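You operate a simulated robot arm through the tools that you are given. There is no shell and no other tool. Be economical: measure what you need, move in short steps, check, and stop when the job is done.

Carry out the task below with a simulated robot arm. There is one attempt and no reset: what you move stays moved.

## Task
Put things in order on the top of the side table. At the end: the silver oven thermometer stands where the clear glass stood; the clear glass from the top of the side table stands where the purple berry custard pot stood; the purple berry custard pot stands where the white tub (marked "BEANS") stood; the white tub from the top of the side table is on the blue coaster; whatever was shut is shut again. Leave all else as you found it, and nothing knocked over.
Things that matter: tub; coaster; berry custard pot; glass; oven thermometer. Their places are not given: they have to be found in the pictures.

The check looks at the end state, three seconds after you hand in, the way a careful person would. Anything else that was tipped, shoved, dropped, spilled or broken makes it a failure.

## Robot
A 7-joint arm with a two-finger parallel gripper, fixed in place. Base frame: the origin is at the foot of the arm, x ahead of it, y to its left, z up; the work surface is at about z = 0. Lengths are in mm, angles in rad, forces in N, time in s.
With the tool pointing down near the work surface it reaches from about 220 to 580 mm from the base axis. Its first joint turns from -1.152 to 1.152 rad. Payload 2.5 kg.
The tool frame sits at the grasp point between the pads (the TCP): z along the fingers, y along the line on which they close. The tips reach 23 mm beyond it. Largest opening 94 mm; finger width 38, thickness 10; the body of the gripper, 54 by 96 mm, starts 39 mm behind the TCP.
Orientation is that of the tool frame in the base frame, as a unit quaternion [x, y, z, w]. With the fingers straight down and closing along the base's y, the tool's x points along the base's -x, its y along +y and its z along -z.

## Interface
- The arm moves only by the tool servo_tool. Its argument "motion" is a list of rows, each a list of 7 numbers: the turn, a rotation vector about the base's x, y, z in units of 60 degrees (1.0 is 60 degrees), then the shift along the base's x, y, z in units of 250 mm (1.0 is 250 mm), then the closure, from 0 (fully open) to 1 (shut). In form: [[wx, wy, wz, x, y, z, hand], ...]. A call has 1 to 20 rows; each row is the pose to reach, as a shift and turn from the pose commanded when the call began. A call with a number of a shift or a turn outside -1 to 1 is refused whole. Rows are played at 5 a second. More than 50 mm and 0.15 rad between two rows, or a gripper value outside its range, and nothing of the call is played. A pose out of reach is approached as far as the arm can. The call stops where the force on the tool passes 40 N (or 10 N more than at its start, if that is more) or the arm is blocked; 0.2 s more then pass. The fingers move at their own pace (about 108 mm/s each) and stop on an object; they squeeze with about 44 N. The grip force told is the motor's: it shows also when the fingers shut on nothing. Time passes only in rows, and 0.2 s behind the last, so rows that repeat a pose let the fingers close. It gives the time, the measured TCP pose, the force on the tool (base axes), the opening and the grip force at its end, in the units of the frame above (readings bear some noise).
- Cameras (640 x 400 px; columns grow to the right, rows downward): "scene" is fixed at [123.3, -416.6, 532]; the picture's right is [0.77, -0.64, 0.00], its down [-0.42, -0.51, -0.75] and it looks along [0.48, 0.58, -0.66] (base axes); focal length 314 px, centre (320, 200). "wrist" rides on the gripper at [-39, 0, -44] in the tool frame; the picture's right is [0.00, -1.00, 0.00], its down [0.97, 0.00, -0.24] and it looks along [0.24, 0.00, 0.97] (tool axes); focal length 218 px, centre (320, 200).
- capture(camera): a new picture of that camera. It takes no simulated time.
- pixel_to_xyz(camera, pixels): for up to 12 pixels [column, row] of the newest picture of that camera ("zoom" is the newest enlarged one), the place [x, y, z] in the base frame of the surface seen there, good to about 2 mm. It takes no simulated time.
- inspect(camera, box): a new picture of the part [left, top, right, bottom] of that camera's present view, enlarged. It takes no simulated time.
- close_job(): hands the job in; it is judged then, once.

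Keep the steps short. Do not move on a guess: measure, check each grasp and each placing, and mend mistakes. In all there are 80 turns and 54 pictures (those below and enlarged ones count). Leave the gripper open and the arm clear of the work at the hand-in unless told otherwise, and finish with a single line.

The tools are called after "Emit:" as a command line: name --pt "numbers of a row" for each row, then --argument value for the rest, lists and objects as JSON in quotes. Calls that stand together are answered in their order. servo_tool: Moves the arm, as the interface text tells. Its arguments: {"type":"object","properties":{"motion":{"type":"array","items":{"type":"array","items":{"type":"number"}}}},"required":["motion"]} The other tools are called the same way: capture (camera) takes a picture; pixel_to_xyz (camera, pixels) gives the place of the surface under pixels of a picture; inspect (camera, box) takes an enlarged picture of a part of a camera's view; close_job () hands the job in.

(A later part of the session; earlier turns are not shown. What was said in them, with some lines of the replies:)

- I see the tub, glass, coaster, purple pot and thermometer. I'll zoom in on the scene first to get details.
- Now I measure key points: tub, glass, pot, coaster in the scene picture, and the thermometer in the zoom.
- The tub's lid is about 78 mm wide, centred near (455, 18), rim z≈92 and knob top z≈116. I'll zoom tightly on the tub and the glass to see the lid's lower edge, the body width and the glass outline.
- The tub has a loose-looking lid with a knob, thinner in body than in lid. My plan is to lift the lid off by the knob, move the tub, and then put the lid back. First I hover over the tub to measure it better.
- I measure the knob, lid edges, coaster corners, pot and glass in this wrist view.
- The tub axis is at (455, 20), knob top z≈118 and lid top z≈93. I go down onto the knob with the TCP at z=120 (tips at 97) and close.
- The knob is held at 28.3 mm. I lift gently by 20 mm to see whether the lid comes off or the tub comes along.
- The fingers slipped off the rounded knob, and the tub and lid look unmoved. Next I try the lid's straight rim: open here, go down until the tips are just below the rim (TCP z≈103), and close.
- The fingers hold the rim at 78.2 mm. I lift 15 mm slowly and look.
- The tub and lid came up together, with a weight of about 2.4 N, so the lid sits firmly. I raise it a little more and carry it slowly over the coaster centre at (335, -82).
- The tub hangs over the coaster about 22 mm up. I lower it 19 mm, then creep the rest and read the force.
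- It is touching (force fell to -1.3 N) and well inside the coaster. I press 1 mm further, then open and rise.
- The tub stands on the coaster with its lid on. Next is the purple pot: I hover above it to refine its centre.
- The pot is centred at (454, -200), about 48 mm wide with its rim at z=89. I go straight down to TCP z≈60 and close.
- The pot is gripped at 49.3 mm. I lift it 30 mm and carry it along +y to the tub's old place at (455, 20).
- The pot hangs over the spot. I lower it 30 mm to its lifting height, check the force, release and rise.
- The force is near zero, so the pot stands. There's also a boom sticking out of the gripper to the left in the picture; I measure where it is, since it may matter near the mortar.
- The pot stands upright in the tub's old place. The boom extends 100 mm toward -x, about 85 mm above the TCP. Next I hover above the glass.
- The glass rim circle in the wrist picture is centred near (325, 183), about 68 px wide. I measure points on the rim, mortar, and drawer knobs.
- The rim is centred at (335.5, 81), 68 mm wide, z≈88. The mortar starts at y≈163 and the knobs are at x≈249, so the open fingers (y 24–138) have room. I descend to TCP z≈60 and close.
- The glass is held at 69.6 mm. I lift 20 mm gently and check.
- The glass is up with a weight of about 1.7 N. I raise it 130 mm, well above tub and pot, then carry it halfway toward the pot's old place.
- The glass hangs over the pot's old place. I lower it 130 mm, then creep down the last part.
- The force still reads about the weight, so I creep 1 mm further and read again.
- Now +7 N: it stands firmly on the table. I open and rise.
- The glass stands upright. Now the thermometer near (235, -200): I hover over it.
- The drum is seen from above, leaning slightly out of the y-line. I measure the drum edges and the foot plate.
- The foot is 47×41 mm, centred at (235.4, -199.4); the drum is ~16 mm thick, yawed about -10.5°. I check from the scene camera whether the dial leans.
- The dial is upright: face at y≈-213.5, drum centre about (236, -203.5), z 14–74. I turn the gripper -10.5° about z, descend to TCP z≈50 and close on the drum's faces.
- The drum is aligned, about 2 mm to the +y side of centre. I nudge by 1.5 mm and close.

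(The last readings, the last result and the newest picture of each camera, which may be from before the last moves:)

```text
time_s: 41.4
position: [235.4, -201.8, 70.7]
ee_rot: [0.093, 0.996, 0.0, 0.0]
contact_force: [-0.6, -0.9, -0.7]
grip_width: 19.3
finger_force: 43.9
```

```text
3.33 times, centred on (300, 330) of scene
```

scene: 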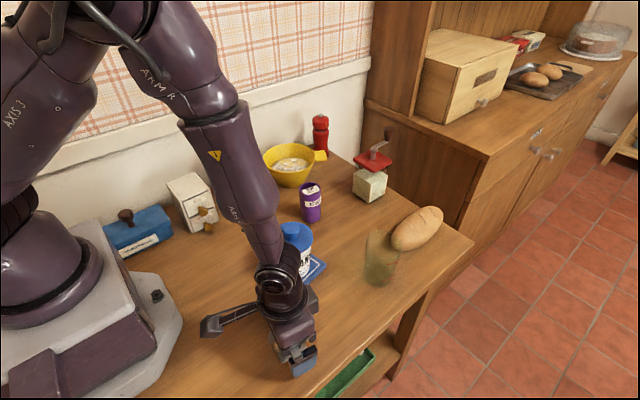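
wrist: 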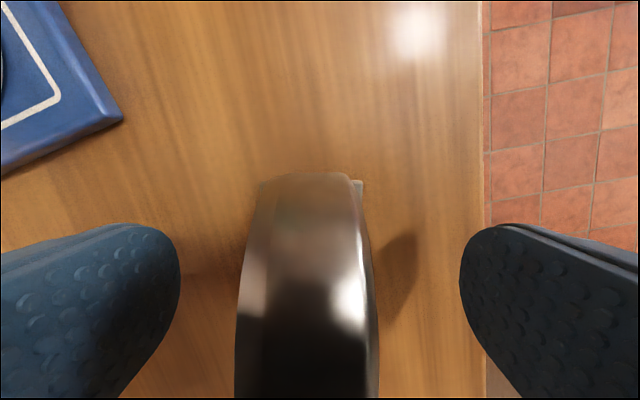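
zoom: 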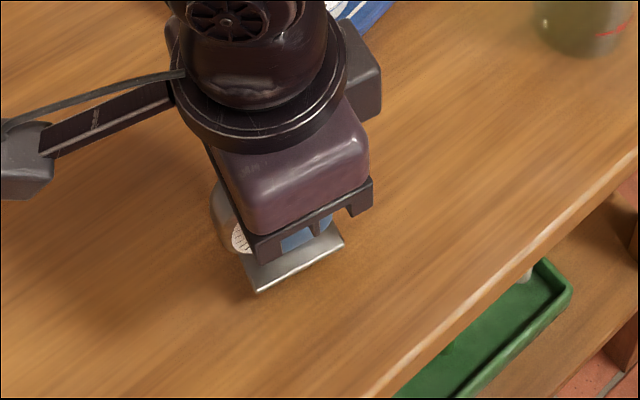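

The thermometer is held and lifted. I raise it 130 mm to clear the tub, then carry it in two legs to the glass's old place.

Emit:
servo_tool --pt "0 0 0 0 0 0.12 1" --pt "0 0 0 0 0 0.25 1" --pt "0 0 0 0 0 0.38 1" --pt "0 0 0 0 0 0.48 1" --pt "0 0 0 0 0 0.52 1" --pt "0 0 0 0.04 0.1 0.52 1" --pt "0 0 0 0.08 0.21 0.52 1" --pt "0 0 0 0.12 0.32 0.52 1" --pt "0 0 0 0.16 0.43 0.52 1" --pt "0 0 0 0.2 0.54 0.52 1" --pt "0 0 0 0.2 0.54 0.52 1"

Emit:
servo_tool --pt "0 0 0 0.04 0.11 0 1" --pt "0 0 0 0.08 0.22 0 1" --pt "0 0 0 0.12 0.33 0 1" --pt "0 0 0 0.16 0.44 0 1" --pt "0 0 0 0.19 0.54 0 1" --pt "0 0 0 0.2 0.58 0 1" --pt "0 0 0 0.2 0.58 0 1" --pt "0 0 0 0.2 0.58 0 1"

Emit:
capture --camera "scene"

```text
time_s: 43.8
position: [286.3, -67.0, 200.9]
ee_rot: [0.094, 0.996, 0.0, 0.0]
contact_force: [-0.1, 0.1, -0.4]
grip_width: 19.4
finger_force: 43.7
```

```text
time_s: 45.6
position: [336.1, 79.7, 201.0]
ee_rot: [0.093, 0.996, -0.001, 0.0]
contact_force: [0.1, 0.0, -1.0]
grip_width: 19.6
finger_force: 44.1
```

```text
17 pictures are left
```

scene: 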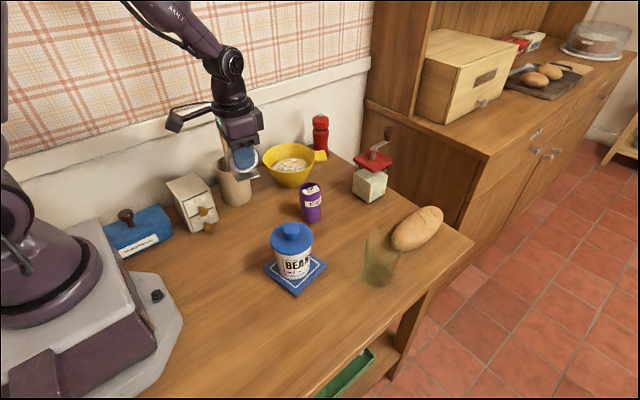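

It hangs over the glass's old place. I lower it 149.5 mm, creeping at the end.

Emit:
servo_tool --pt "0 0 0 0 0 -0.15 1" --pt "0 0 0 0 0 -0.3 1" --pt "0 0 0 0 0 -0.44 1" --pt "0 0 0 0 0 -0.54 1" --pt "0 0 0 0 0 -0.585 1" --pt "0 0 0 0 0 -0.596 1" --pt "0 0 0 0 0 -0.599 1" --pt "0 0 0 0 0 -0.599 1"

Emit:
inspect --camera "scene" --box '[170, 130, 330, 250]'

```text
time_s: 47.4
position: [334.8, 78.7, 49.9]
ee_rot: [0.094, 0.996, 0.0, 0.0]
contact_force: [-1.7, 1.6, 6.1]
grip_width: 19.3
finger_force: 44.2
```

```text
3.33 times, centred on (250, 190) of scene
```

zoom: 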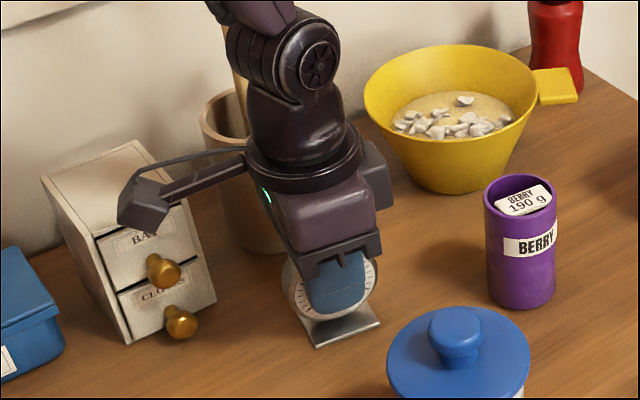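

The foot rests on the table (+6 N). I ease off, open, and rise straight up, then turn the wrist back while clear.

Emit:
servo_tool --pt "0 0 0 0 0 0.001 1" --pt "0 0 0 0 0 0.001 0.6" --pt "0 0 0 0 0 0.001 0" --pt "0 0 0 0 0 0.001 0" --pt "0 0 0 0 0 0.001 0" --pt "0 0 0 0 0 0.15 0" --pt "0 0 0 0 0 0.33 0" --pt "0 0 0 0 0 0.51 0" --pt "0 0 0 0 0 0.69 0" --pt "0 0 0 0 0 0.87 0" --pt "0 0 0 0 0 0.87 0"

Emit:
capture --camera "wrist"

Emit:
inspect --camera "scene" --box '[160, 110, 480, 310]'

```text
time_s: 49.8
position: [334.8, 78.4, 268.2]
ee_rot: [0.093, 0.996, 0.0, 0.0]
contact_force: [-1.0, -0.1, -0.1]
grip_width: 94.2
finger_force: 0.0
```

```text
15 pictures are left
```

wrist: 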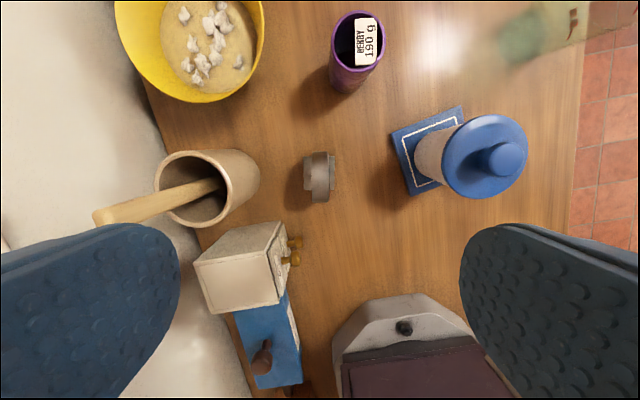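

```text
2.00 times, centred on (320, 210) of scene
```

zoom: 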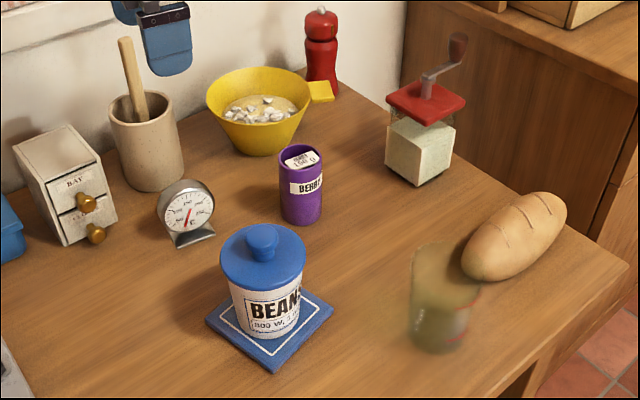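

All four items stand where they should: the tub is on the coaster with its lid on, and the pot, glass and thermometer are upright in their new places. The rest is as I found it, the gripper is open and the arm is high and clear, so I hand in.

Emit:
close_job

```text
The job is handed in.
```

The job is handed in: the tub (lid on) is on the blue coaster, the custard pot stands where the tub stood, the glass where the pot stood, and the thermometer where the glass stood, all upright.
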